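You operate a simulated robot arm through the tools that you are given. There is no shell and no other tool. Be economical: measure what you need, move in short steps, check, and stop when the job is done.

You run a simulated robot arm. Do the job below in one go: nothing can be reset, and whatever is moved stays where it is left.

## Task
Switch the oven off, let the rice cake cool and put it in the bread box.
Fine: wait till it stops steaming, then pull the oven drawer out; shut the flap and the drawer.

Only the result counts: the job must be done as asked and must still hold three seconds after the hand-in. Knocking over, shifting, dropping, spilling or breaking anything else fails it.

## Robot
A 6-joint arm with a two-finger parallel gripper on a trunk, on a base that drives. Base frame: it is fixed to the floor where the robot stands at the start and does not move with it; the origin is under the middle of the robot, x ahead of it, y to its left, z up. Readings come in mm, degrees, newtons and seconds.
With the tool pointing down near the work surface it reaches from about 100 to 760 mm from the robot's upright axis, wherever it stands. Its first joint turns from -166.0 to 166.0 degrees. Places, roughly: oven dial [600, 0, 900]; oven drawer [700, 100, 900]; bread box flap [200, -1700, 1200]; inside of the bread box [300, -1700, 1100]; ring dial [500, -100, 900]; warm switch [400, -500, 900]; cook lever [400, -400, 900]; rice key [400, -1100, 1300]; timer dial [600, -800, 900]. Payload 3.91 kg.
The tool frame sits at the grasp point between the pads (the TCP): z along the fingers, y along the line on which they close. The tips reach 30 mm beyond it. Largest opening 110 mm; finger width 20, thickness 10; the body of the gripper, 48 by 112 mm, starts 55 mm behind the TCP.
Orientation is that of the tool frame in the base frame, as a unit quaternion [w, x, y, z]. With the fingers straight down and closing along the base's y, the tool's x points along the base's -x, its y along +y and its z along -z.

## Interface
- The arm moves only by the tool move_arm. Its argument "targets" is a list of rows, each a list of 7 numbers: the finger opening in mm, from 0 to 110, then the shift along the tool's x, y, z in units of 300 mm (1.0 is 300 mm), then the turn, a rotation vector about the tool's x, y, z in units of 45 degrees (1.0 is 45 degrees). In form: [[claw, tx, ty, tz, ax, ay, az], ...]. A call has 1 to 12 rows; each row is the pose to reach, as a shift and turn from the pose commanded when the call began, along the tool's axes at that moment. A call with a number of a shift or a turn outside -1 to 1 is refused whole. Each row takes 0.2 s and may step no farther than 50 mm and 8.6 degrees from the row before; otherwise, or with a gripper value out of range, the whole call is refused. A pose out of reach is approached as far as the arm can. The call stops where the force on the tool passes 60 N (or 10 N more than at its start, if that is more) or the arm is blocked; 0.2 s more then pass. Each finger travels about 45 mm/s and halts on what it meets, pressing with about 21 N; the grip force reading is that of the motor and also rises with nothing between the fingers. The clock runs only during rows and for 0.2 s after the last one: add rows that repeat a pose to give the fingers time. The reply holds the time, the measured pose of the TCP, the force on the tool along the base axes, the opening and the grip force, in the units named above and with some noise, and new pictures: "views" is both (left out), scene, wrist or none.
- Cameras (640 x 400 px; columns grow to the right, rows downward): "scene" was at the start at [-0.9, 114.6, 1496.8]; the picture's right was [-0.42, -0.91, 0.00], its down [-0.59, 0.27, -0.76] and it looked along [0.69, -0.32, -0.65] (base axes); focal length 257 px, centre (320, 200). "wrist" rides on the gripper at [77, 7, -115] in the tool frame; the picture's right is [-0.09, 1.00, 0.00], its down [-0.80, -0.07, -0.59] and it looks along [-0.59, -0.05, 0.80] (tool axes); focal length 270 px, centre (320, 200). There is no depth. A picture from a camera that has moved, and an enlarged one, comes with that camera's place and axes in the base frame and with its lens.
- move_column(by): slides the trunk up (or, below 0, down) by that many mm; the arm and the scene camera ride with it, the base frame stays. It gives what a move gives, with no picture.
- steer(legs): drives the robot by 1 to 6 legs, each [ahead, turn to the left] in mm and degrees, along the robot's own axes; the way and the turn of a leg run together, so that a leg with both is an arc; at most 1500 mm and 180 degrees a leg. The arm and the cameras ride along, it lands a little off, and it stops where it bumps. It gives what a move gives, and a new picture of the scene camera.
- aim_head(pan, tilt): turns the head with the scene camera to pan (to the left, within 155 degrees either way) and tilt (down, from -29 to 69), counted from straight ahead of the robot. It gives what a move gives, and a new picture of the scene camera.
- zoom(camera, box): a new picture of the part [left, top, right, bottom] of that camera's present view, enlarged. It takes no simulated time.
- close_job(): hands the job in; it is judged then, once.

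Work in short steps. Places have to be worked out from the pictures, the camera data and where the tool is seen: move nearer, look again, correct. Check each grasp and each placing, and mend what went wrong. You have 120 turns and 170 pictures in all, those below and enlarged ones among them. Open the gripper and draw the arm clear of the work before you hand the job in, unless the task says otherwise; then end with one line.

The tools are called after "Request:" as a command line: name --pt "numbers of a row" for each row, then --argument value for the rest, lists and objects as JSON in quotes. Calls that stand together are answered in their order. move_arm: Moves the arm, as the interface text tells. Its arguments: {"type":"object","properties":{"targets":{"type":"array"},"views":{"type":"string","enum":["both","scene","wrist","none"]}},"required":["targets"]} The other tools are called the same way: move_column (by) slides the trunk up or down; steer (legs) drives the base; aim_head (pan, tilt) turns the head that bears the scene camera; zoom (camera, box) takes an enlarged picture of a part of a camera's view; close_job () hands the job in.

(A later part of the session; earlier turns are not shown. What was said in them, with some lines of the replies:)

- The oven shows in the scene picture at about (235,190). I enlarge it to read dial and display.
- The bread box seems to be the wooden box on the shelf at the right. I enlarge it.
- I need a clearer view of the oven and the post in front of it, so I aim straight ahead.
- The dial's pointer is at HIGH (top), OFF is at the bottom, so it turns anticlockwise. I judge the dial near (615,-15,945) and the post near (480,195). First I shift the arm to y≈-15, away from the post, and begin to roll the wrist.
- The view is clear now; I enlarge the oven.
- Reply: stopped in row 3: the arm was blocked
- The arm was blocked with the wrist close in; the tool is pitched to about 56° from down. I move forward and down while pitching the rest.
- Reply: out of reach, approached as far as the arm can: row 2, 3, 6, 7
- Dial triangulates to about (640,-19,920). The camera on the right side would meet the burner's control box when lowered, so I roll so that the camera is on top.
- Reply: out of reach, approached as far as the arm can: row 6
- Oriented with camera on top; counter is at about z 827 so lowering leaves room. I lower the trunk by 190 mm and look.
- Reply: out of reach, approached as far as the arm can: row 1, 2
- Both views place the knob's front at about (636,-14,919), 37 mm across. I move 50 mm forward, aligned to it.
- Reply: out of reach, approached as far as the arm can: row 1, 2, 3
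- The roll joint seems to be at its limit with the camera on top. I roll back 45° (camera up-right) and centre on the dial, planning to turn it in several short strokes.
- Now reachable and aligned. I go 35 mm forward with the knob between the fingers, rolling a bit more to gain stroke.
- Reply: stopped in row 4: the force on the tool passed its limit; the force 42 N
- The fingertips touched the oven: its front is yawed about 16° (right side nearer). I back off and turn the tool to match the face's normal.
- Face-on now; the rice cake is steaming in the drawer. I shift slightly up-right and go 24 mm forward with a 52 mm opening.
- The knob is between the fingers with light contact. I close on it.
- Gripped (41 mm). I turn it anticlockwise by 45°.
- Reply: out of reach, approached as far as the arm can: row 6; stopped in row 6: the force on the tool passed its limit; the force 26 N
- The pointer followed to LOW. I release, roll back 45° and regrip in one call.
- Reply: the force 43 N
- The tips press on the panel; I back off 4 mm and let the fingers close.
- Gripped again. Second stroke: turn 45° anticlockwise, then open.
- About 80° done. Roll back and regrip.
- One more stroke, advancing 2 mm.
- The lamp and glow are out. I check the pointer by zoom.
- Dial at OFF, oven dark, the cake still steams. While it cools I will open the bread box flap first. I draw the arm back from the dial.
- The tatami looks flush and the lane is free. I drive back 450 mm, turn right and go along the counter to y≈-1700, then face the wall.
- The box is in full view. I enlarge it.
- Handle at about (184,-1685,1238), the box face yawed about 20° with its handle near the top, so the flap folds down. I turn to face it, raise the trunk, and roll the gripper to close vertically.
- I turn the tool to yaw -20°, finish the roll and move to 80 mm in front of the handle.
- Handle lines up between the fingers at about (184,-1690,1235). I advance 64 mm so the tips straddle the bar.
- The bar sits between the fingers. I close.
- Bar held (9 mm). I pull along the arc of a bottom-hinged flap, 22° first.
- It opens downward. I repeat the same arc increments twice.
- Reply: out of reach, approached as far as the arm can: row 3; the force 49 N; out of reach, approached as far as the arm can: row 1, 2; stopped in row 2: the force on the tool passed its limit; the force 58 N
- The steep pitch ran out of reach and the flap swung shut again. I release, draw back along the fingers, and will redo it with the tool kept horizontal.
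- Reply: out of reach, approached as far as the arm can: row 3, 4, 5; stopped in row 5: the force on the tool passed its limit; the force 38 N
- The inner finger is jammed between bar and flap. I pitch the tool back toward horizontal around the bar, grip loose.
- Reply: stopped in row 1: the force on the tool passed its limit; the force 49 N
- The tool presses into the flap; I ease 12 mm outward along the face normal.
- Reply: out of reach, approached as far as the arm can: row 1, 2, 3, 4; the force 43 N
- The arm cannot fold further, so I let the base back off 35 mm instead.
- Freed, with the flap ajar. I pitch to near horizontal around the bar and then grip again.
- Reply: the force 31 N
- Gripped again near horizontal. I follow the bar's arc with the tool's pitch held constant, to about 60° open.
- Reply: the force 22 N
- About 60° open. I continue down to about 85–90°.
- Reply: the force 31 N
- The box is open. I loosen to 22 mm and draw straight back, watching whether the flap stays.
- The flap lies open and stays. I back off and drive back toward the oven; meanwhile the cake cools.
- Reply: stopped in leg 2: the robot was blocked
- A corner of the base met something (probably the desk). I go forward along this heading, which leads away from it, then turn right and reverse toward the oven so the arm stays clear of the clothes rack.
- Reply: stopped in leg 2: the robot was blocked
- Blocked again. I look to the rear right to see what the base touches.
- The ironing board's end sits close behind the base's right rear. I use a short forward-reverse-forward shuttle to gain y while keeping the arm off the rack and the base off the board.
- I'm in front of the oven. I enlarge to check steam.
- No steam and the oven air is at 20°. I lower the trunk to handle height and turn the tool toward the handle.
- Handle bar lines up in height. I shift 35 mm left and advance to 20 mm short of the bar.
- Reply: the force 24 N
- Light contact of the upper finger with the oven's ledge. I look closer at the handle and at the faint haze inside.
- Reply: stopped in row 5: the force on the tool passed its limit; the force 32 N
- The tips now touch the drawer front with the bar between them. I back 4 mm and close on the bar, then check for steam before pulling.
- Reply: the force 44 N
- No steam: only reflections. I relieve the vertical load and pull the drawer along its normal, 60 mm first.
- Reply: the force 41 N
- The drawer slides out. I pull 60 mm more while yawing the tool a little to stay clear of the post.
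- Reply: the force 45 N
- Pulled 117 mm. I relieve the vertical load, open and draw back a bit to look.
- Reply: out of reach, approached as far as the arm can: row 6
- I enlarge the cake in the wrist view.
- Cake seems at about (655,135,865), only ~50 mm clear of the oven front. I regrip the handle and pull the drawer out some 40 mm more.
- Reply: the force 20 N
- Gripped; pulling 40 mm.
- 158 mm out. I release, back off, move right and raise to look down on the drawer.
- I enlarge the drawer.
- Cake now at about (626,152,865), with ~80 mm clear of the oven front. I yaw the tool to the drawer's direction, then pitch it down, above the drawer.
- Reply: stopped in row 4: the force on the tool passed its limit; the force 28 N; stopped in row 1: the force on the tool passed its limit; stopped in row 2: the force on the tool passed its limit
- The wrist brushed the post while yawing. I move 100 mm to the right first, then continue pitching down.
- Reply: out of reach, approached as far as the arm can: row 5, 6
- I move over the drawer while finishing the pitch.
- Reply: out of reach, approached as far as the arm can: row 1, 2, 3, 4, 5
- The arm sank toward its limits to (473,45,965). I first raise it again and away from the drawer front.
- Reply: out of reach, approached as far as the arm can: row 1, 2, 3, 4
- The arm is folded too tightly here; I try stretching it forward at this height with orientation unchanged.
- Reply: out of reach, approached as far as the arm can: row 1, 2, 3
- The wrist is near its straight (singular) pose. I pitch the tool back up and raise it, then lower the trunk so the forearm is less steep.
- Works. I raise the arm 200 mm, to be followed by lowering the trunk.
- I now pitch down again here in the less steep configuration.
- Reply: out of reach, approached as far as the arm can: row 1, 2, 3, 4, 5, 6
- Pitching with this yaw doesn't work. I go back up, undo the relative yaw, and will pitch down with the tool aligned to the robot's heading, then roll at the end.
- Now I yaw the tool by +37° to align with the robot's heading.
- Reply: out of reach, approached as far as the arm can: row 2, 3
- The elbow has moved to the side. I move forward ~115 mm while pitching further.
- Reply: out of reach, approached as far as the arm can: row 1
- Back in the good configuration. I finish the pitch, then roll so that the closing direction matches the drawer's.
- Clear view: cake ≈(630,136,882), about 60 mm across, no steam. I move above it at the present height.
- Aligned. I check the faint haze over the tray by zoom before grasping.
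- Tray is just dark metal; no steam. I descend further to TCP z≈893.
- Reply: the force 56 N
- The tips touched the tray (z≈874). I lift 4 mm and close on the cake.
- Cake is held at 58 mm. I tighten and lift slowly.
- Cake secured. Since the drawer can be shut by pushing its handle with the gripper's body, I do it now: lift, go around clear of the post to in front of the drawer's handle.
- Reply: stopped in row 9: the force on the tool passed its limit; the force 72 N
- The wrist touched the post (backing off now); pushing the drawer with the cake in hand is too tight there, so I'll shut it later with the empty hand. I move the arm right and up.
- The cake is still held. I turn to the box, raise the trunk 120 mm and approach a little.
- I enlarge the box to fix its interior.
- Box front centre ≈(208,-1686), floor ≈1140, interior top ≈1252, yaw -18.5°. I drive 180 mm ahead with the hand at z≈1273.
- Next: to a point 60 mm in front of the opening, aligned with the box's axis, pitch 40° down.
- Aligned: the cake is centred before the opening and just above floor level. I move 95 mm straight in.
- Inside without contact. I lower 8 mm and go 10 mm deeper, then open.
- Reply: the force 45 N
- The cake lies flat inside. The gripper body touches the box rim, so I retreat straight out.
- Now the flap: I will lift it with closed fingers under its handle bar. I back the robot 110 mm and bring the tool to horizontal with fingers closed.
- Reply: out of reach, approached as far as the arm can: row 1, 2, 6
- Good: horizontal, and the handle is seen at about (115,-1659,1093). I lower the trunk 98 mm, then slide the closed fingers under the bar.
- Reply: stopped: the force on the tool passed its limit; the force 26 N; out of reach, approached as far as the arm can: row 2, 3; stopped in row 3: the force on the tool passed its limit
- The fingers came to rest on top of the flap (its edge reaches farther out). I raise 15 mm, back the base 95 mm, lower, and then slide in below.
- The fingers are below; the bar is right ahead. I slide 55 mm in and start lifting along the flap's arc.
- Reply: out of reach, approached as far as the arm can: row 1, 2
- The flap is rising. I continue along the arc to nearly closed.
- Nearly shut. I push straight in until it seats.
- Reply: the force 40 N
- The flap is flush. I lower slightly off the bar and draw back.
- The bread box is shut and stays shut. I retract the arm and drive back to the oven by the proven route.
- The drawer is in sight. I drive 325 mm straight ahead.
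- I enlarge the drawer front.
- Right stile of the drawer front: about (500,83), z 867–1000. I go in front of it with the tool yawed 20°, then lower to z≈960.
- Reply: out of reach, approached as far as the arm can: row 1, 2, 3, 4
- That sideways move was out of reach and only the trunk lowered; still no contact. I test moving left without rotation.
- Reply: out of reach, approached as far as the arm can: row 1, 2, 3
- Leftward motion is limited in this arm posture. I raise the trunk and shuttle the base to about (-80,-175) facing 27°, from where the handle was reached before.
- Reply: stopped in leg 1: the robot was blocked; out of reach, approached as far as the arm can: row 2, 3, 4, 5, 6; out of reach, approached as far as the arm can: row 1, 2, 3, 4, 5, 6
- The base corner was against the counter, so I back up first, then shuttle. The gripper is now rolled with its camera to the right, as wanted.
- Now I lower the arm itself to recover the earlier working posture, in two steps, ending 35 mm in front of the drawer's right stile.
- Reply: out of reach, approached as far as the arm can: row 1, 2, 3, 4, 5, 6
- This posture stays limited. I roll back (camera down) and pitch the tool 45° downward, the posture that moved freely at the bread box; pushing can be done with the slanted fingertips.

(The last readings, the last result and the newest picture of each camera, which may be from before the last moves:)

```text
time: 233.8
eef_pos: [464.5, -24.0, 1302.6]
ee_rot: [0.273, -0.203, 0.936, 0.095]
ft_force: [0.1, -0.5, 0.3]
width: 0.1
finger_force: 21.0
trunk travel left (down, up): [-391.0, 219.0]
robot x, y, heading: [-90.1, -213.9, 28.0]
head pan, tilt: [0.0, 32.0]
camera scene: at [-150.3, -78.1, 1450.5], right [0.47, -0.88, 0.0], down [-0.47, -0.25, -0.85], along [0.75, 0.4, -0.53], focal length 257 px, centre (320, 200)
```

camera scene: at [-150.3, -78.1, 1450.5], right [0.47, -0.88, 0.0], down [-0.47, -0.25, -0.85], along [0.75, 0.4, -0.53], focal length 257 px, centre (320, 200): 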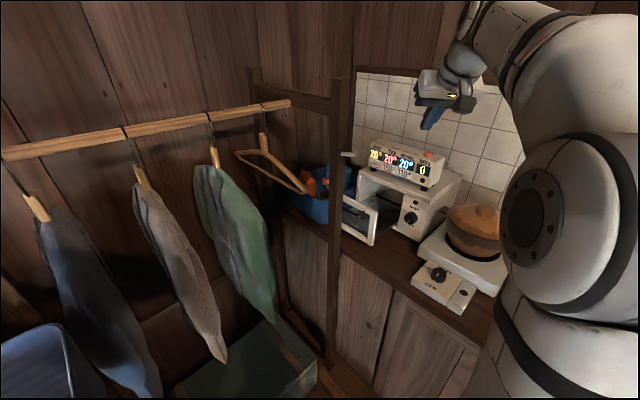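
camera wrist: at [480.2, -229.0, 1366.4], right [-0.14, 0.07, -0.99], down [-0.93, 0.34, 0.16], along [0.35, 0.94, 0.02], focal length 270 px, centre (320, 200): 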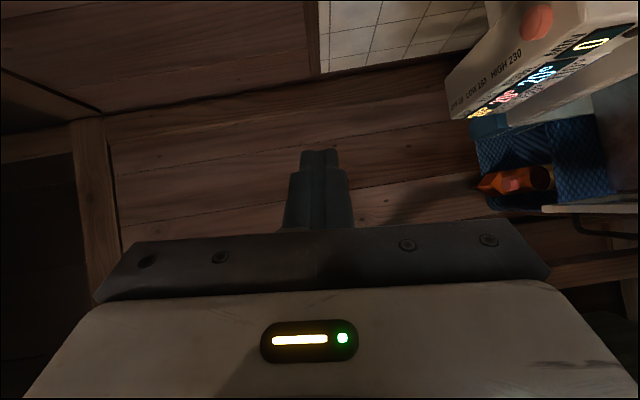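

Free motion again (tool 56° down, yaw 31°). I move left 105 mm to stand before the stile, then lower the trunk 330 mm.

Request:
move_arm --pt "0 -0.032 0.109 0.03 0 0 0" --pt "0 -0.064 0.218 0.06 0 0 0" --pt "0 -0.096 0.326 0.089 0 0 0" --views "none"

Request:
move_column --by -328

Request:
move_arm --pt "0 0 0 0 0 0 0" --views "both"

```text
time: 234.6
eef_pos: [457.1, 81.6, 1302.2]
ee_rot: [0.274, -0.203, 0.935, 0.095]
ft_force: [1.3, 0.1, 0.3]
width: 0.0
finger_force: 20.8
trunk travel left (down, up): [-391.0, 219.0]
robot x, y, heading: [-90.5, -216.8, 27.7]
head pan, tilt: [0.0, 32.0]
```

```text
time: 237.8
eef_pos: [456.1, 80.7, 974.7]
ee_rot: [0.274, -0.203, 0.935, 0.097]
ft_force: [-0.5, 0.6, -0.5]
width: 0.0
finger_force: 21.0
trunk travel left (down, up): [-63.0, 547.0]
robot x, y, heading: [-92.1, -215.6, 27.5]
head pan, tilt: [0.0, 32.0]
```

```text
time: 238.2
eef_pos: [455.9, 81.3, 974.8]
ee_rot: [0.274, -0.204, 0.935, 0.097]
ft_force: [-0.1, 0.4, 0.0]
width: 0.0
finger_force: 20.9
trunk travel left (down, up): [-63.0, 547.0]
robot x, y, heading: [-93.2, -216.0, 27.7]
head pan, tilt: [0.0, 32.0]
camera scene: at [-150.7, -78.2, 1122.6], right [0.47, -0.88, 0.0], down [-0.47, -0.25, -0.85], along [0.75, 0.4, -0.53], focal length 257 px, centre (320, 200)
camera wrist: at [340.2, 27.9, 1026.4], right [-0.36, 0.92, 0.12], down [0.36, 0.03, 0.93], along [0.86, 0.38, -0.34], focal length 270 px, centre (320, 200)
```

scene: 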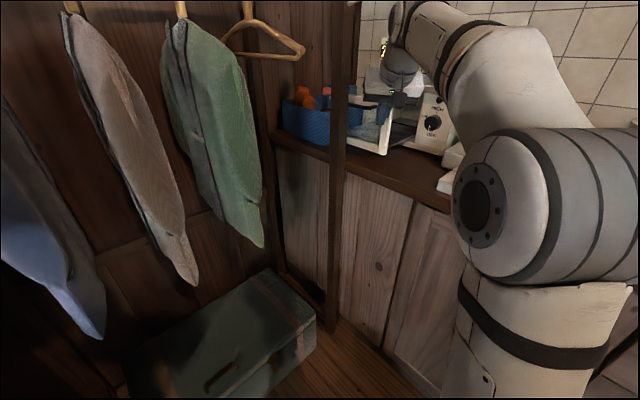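
wrist: 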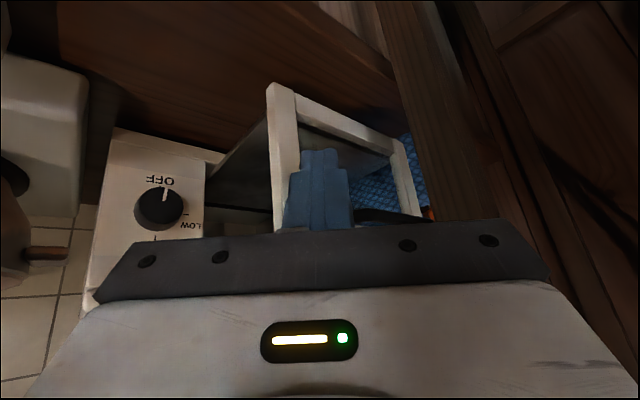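

The stile is right ahead at (500,81) along the drawer's axis. I push along that axis, 120 mm first.

Request:
move_arm --pt "0 -0.065 -0.067 0.037 0 0 0" --pt "0 -0.129 -0.134 0.075 0 0 0" --pt "0 -0.194 -0.2 0.112 0 0 0" --pt "0 -0.259 -0.267 0.15 0 0 0" --views "wrist"

```text
time: 239.2
eef_pos: [570.5, 48.9, 974.1]
ee_rot: [0.276, -0.203, 0.935, 0.096]
ft_force: [0.0, -0.3, 1.0]
width: 0.0
finger_force: 21.2
trunk travel left (down, up): [-63.0, 547.0]
robot x, y, heading: [-90.1, -218.0, 28.0]
head pan, tilt: [0.0, 32.0]
camera wrist: at [454.9, -2.9, 1025.0], right [-0.36, 0.92, 0.12], down [0.36, 0.03, 0.93], along [0.86, 0.38, -0.34], focal length 270 px, centre (320, 200)
```

wrist: 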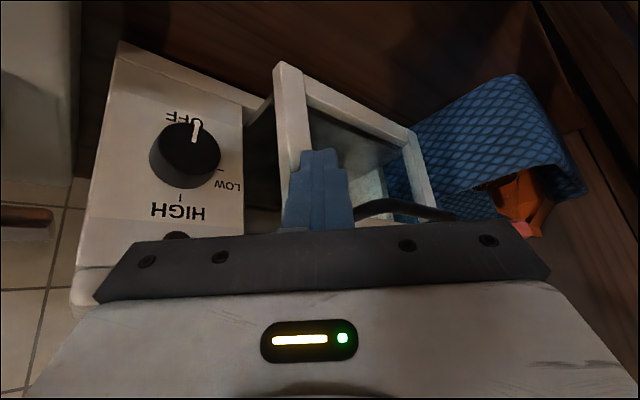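

The drawer is sliding in. I continue in smaller steps until it seats.

Request:
move_arm --pt "0 -0.054 -0.056 0.031 0 0 0" --pt "0 -0.097 -0.1 0.056 0 0 0" --pt "0 -0.129 -0.134 0.075 0 0 0" --pt "0 -0.151 -0.156 0.087 0 0 0" --pt "0 -0.172 -0.178 0.1 0 0 0" --views "both"

```text
time: 240.4
eef_pos: [625.0, 30.4, 968.9]
ee_rot: [0.276, -0.212, 0.932, 0.104]
ft_force: [-27.9, 9.2, 3.2]
width: 0.0
finger_force: 21.4
out of reach, approached as far as the arm can: row 3, 4, 5
trunk travel left (down, up): [-63.0, 547.0]
robot x, y, heading: [-90.3, -215.9, 27.9]
head pan, tilt: [0.0, 32.0]
stopped in row 5: the force on the tool passed its limit (the readings are from after the stop); the commanded pose is now the measured one
camera scene: at [-154.0, -77.5, 1122.2], right [0.47, -0.88, 0.0], down [-0.47, -0.25, -0.85], along [0.75, 0.4, -0.53], focal length 257 px, centre (320, 200)
camera wrist: at [510.3, -24.1, 1020.3], right [-0.38, 0.92, 0.13], down [0.36, 0.02, 0.93], along [0.85, 0.4, -0.34], focal length 270 px, centre (320, 200)
```

scene: 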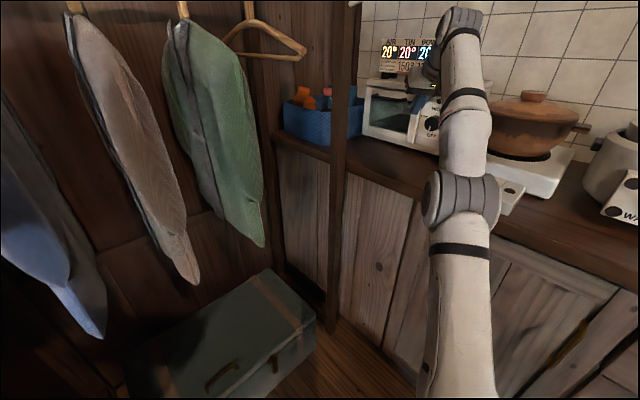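
wrist: 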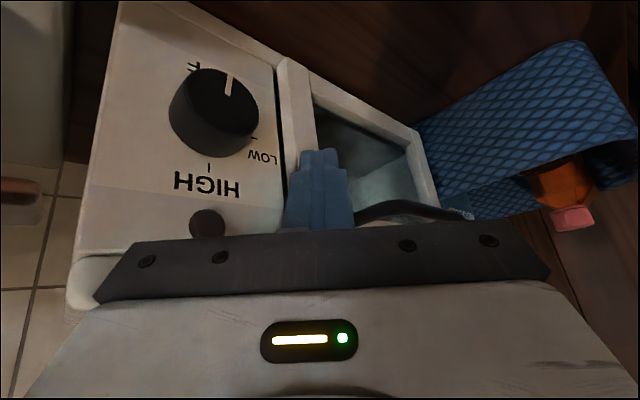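

Resistance now. I enlarge to see whether the drawer is fully home.

Request:
zoom --camera "scene" --box '[340, 60, 460, 170]'

Request:
zoom --camera "wrist" --box '[180, 20, 480, 230]'

```text
3.64 times, centred on (400, 115) of scene
camera zoom: at [-154.0, -77.5, 1122.2], right [0.47, -0.88, 0.0], down [-0.47, -0.25, -0.85], along [0.75, 0.4, -0.53], focal length 935 px, centre (29, 509)
```

zoom: 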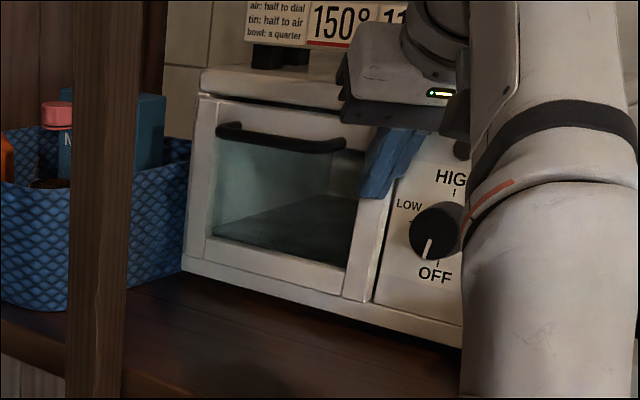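

```text
1.90 times, centred on (330, 125) of wrist
camera zoom: at [510.3, -24.1, 1020.3], right [-0.38, 0.92, 0.13], down [0.36, 0.02, 0.93], along [0.85, 0.4, -0.34], focal length 515 px, centre (301, 343)
```

zoom: 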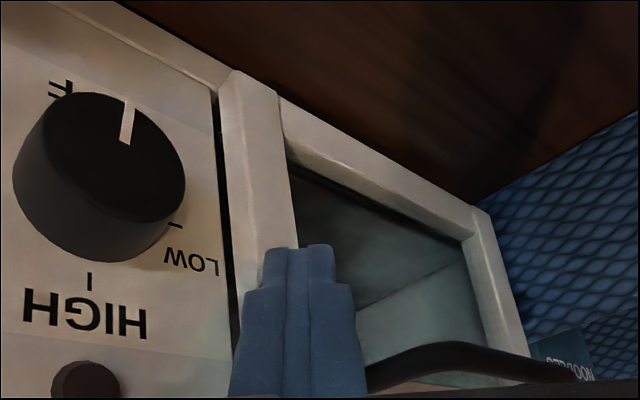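

The tip is where the closed panel stood originally, so the drawer is home. I draw back, open the gripper and check.

Request:
move_arm --pt "0 0.065 0.067 -0.037 0 0 0" --pt "20 0.129 0.134 -0.075 0 0 0" --pt "50 0.194 0.16 -0.13 0 0 0" --pt "80 0.24 0.16 -0.2 0 0 0" --pt "80 0.24 0.16 -0.3 0 0 0" --views "both"

Request:
zoom --camera "scene" --box '[340, 40, 460, 170]'

```text
time: 241.7
eef_pos: [511.9, 18.9, 1004.3]
ee_rot: [0.274, -0.209, 0.933, 0.103]
ft_force: [0.8, -0.1, 0.2]
width: 80.3
finger_force: 0.0
trunk travel left (down, up): [-63.0, 547.0]
robot x, y, heading: [-90.6, -220.6, 27.7]
head pan, tilt: [0.0, 32.0]
camera scene: at [-150.7, -78.2, 1122.5], right [0.47, -0.88, 0.0], down [-0.47, -0.25, -0.85], along [0.75, 0.4, -0.53], focal length 257 px, centre (320, 200)
camera wrist: at [396.6, -35.1, 1055.6], right [-0.38, 0.92, 0.12], down [0.36, 0.02, 0.93], along [0.85, 0.4, -0.34], focal length 270 px, centre (320, 200)
```

scene: 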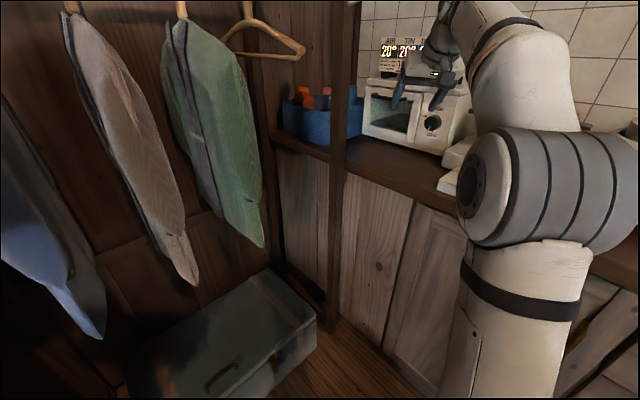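
wrist: 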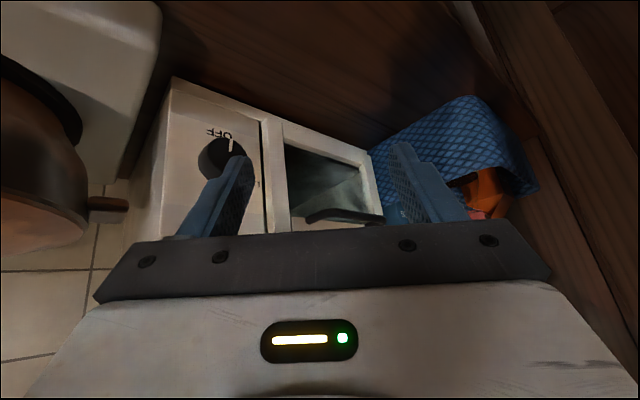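

```text
3.08 times, centred on (400, 105) of scene
camera zoom: at [-150.7, -78.2, 1122.5], right [0.47, -0.88, 0.0], down [-0.47, -0.25, -0.85], along [0.75, 0.4, -0.53], focal length 791 px, centre (74, 492)
```

zoom: 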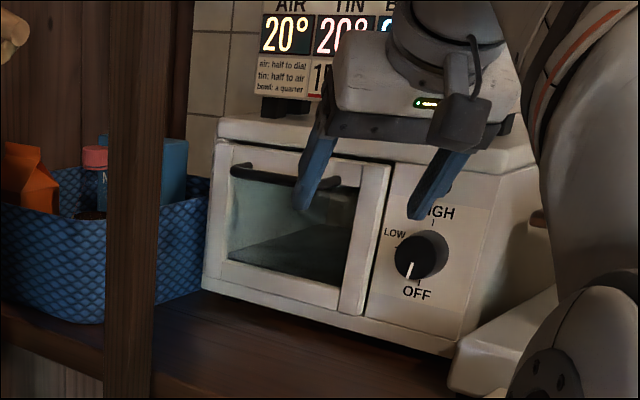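

The drawer is flush, the dial is at OFF, the box is shut with the cake inside, and the hand is open and clear. I hand in the job.

Request:
close_job

```text
The job is handed in.
```

I turned the oven off, let the rice cake cool until it stopped steaming, and put it in the bread box, then shut the flap and the oven drawer. The arm brushed the clothes rack's post twice and the base bumped furniture on three turns. I saw nothing knocked over or moved in the pictures.
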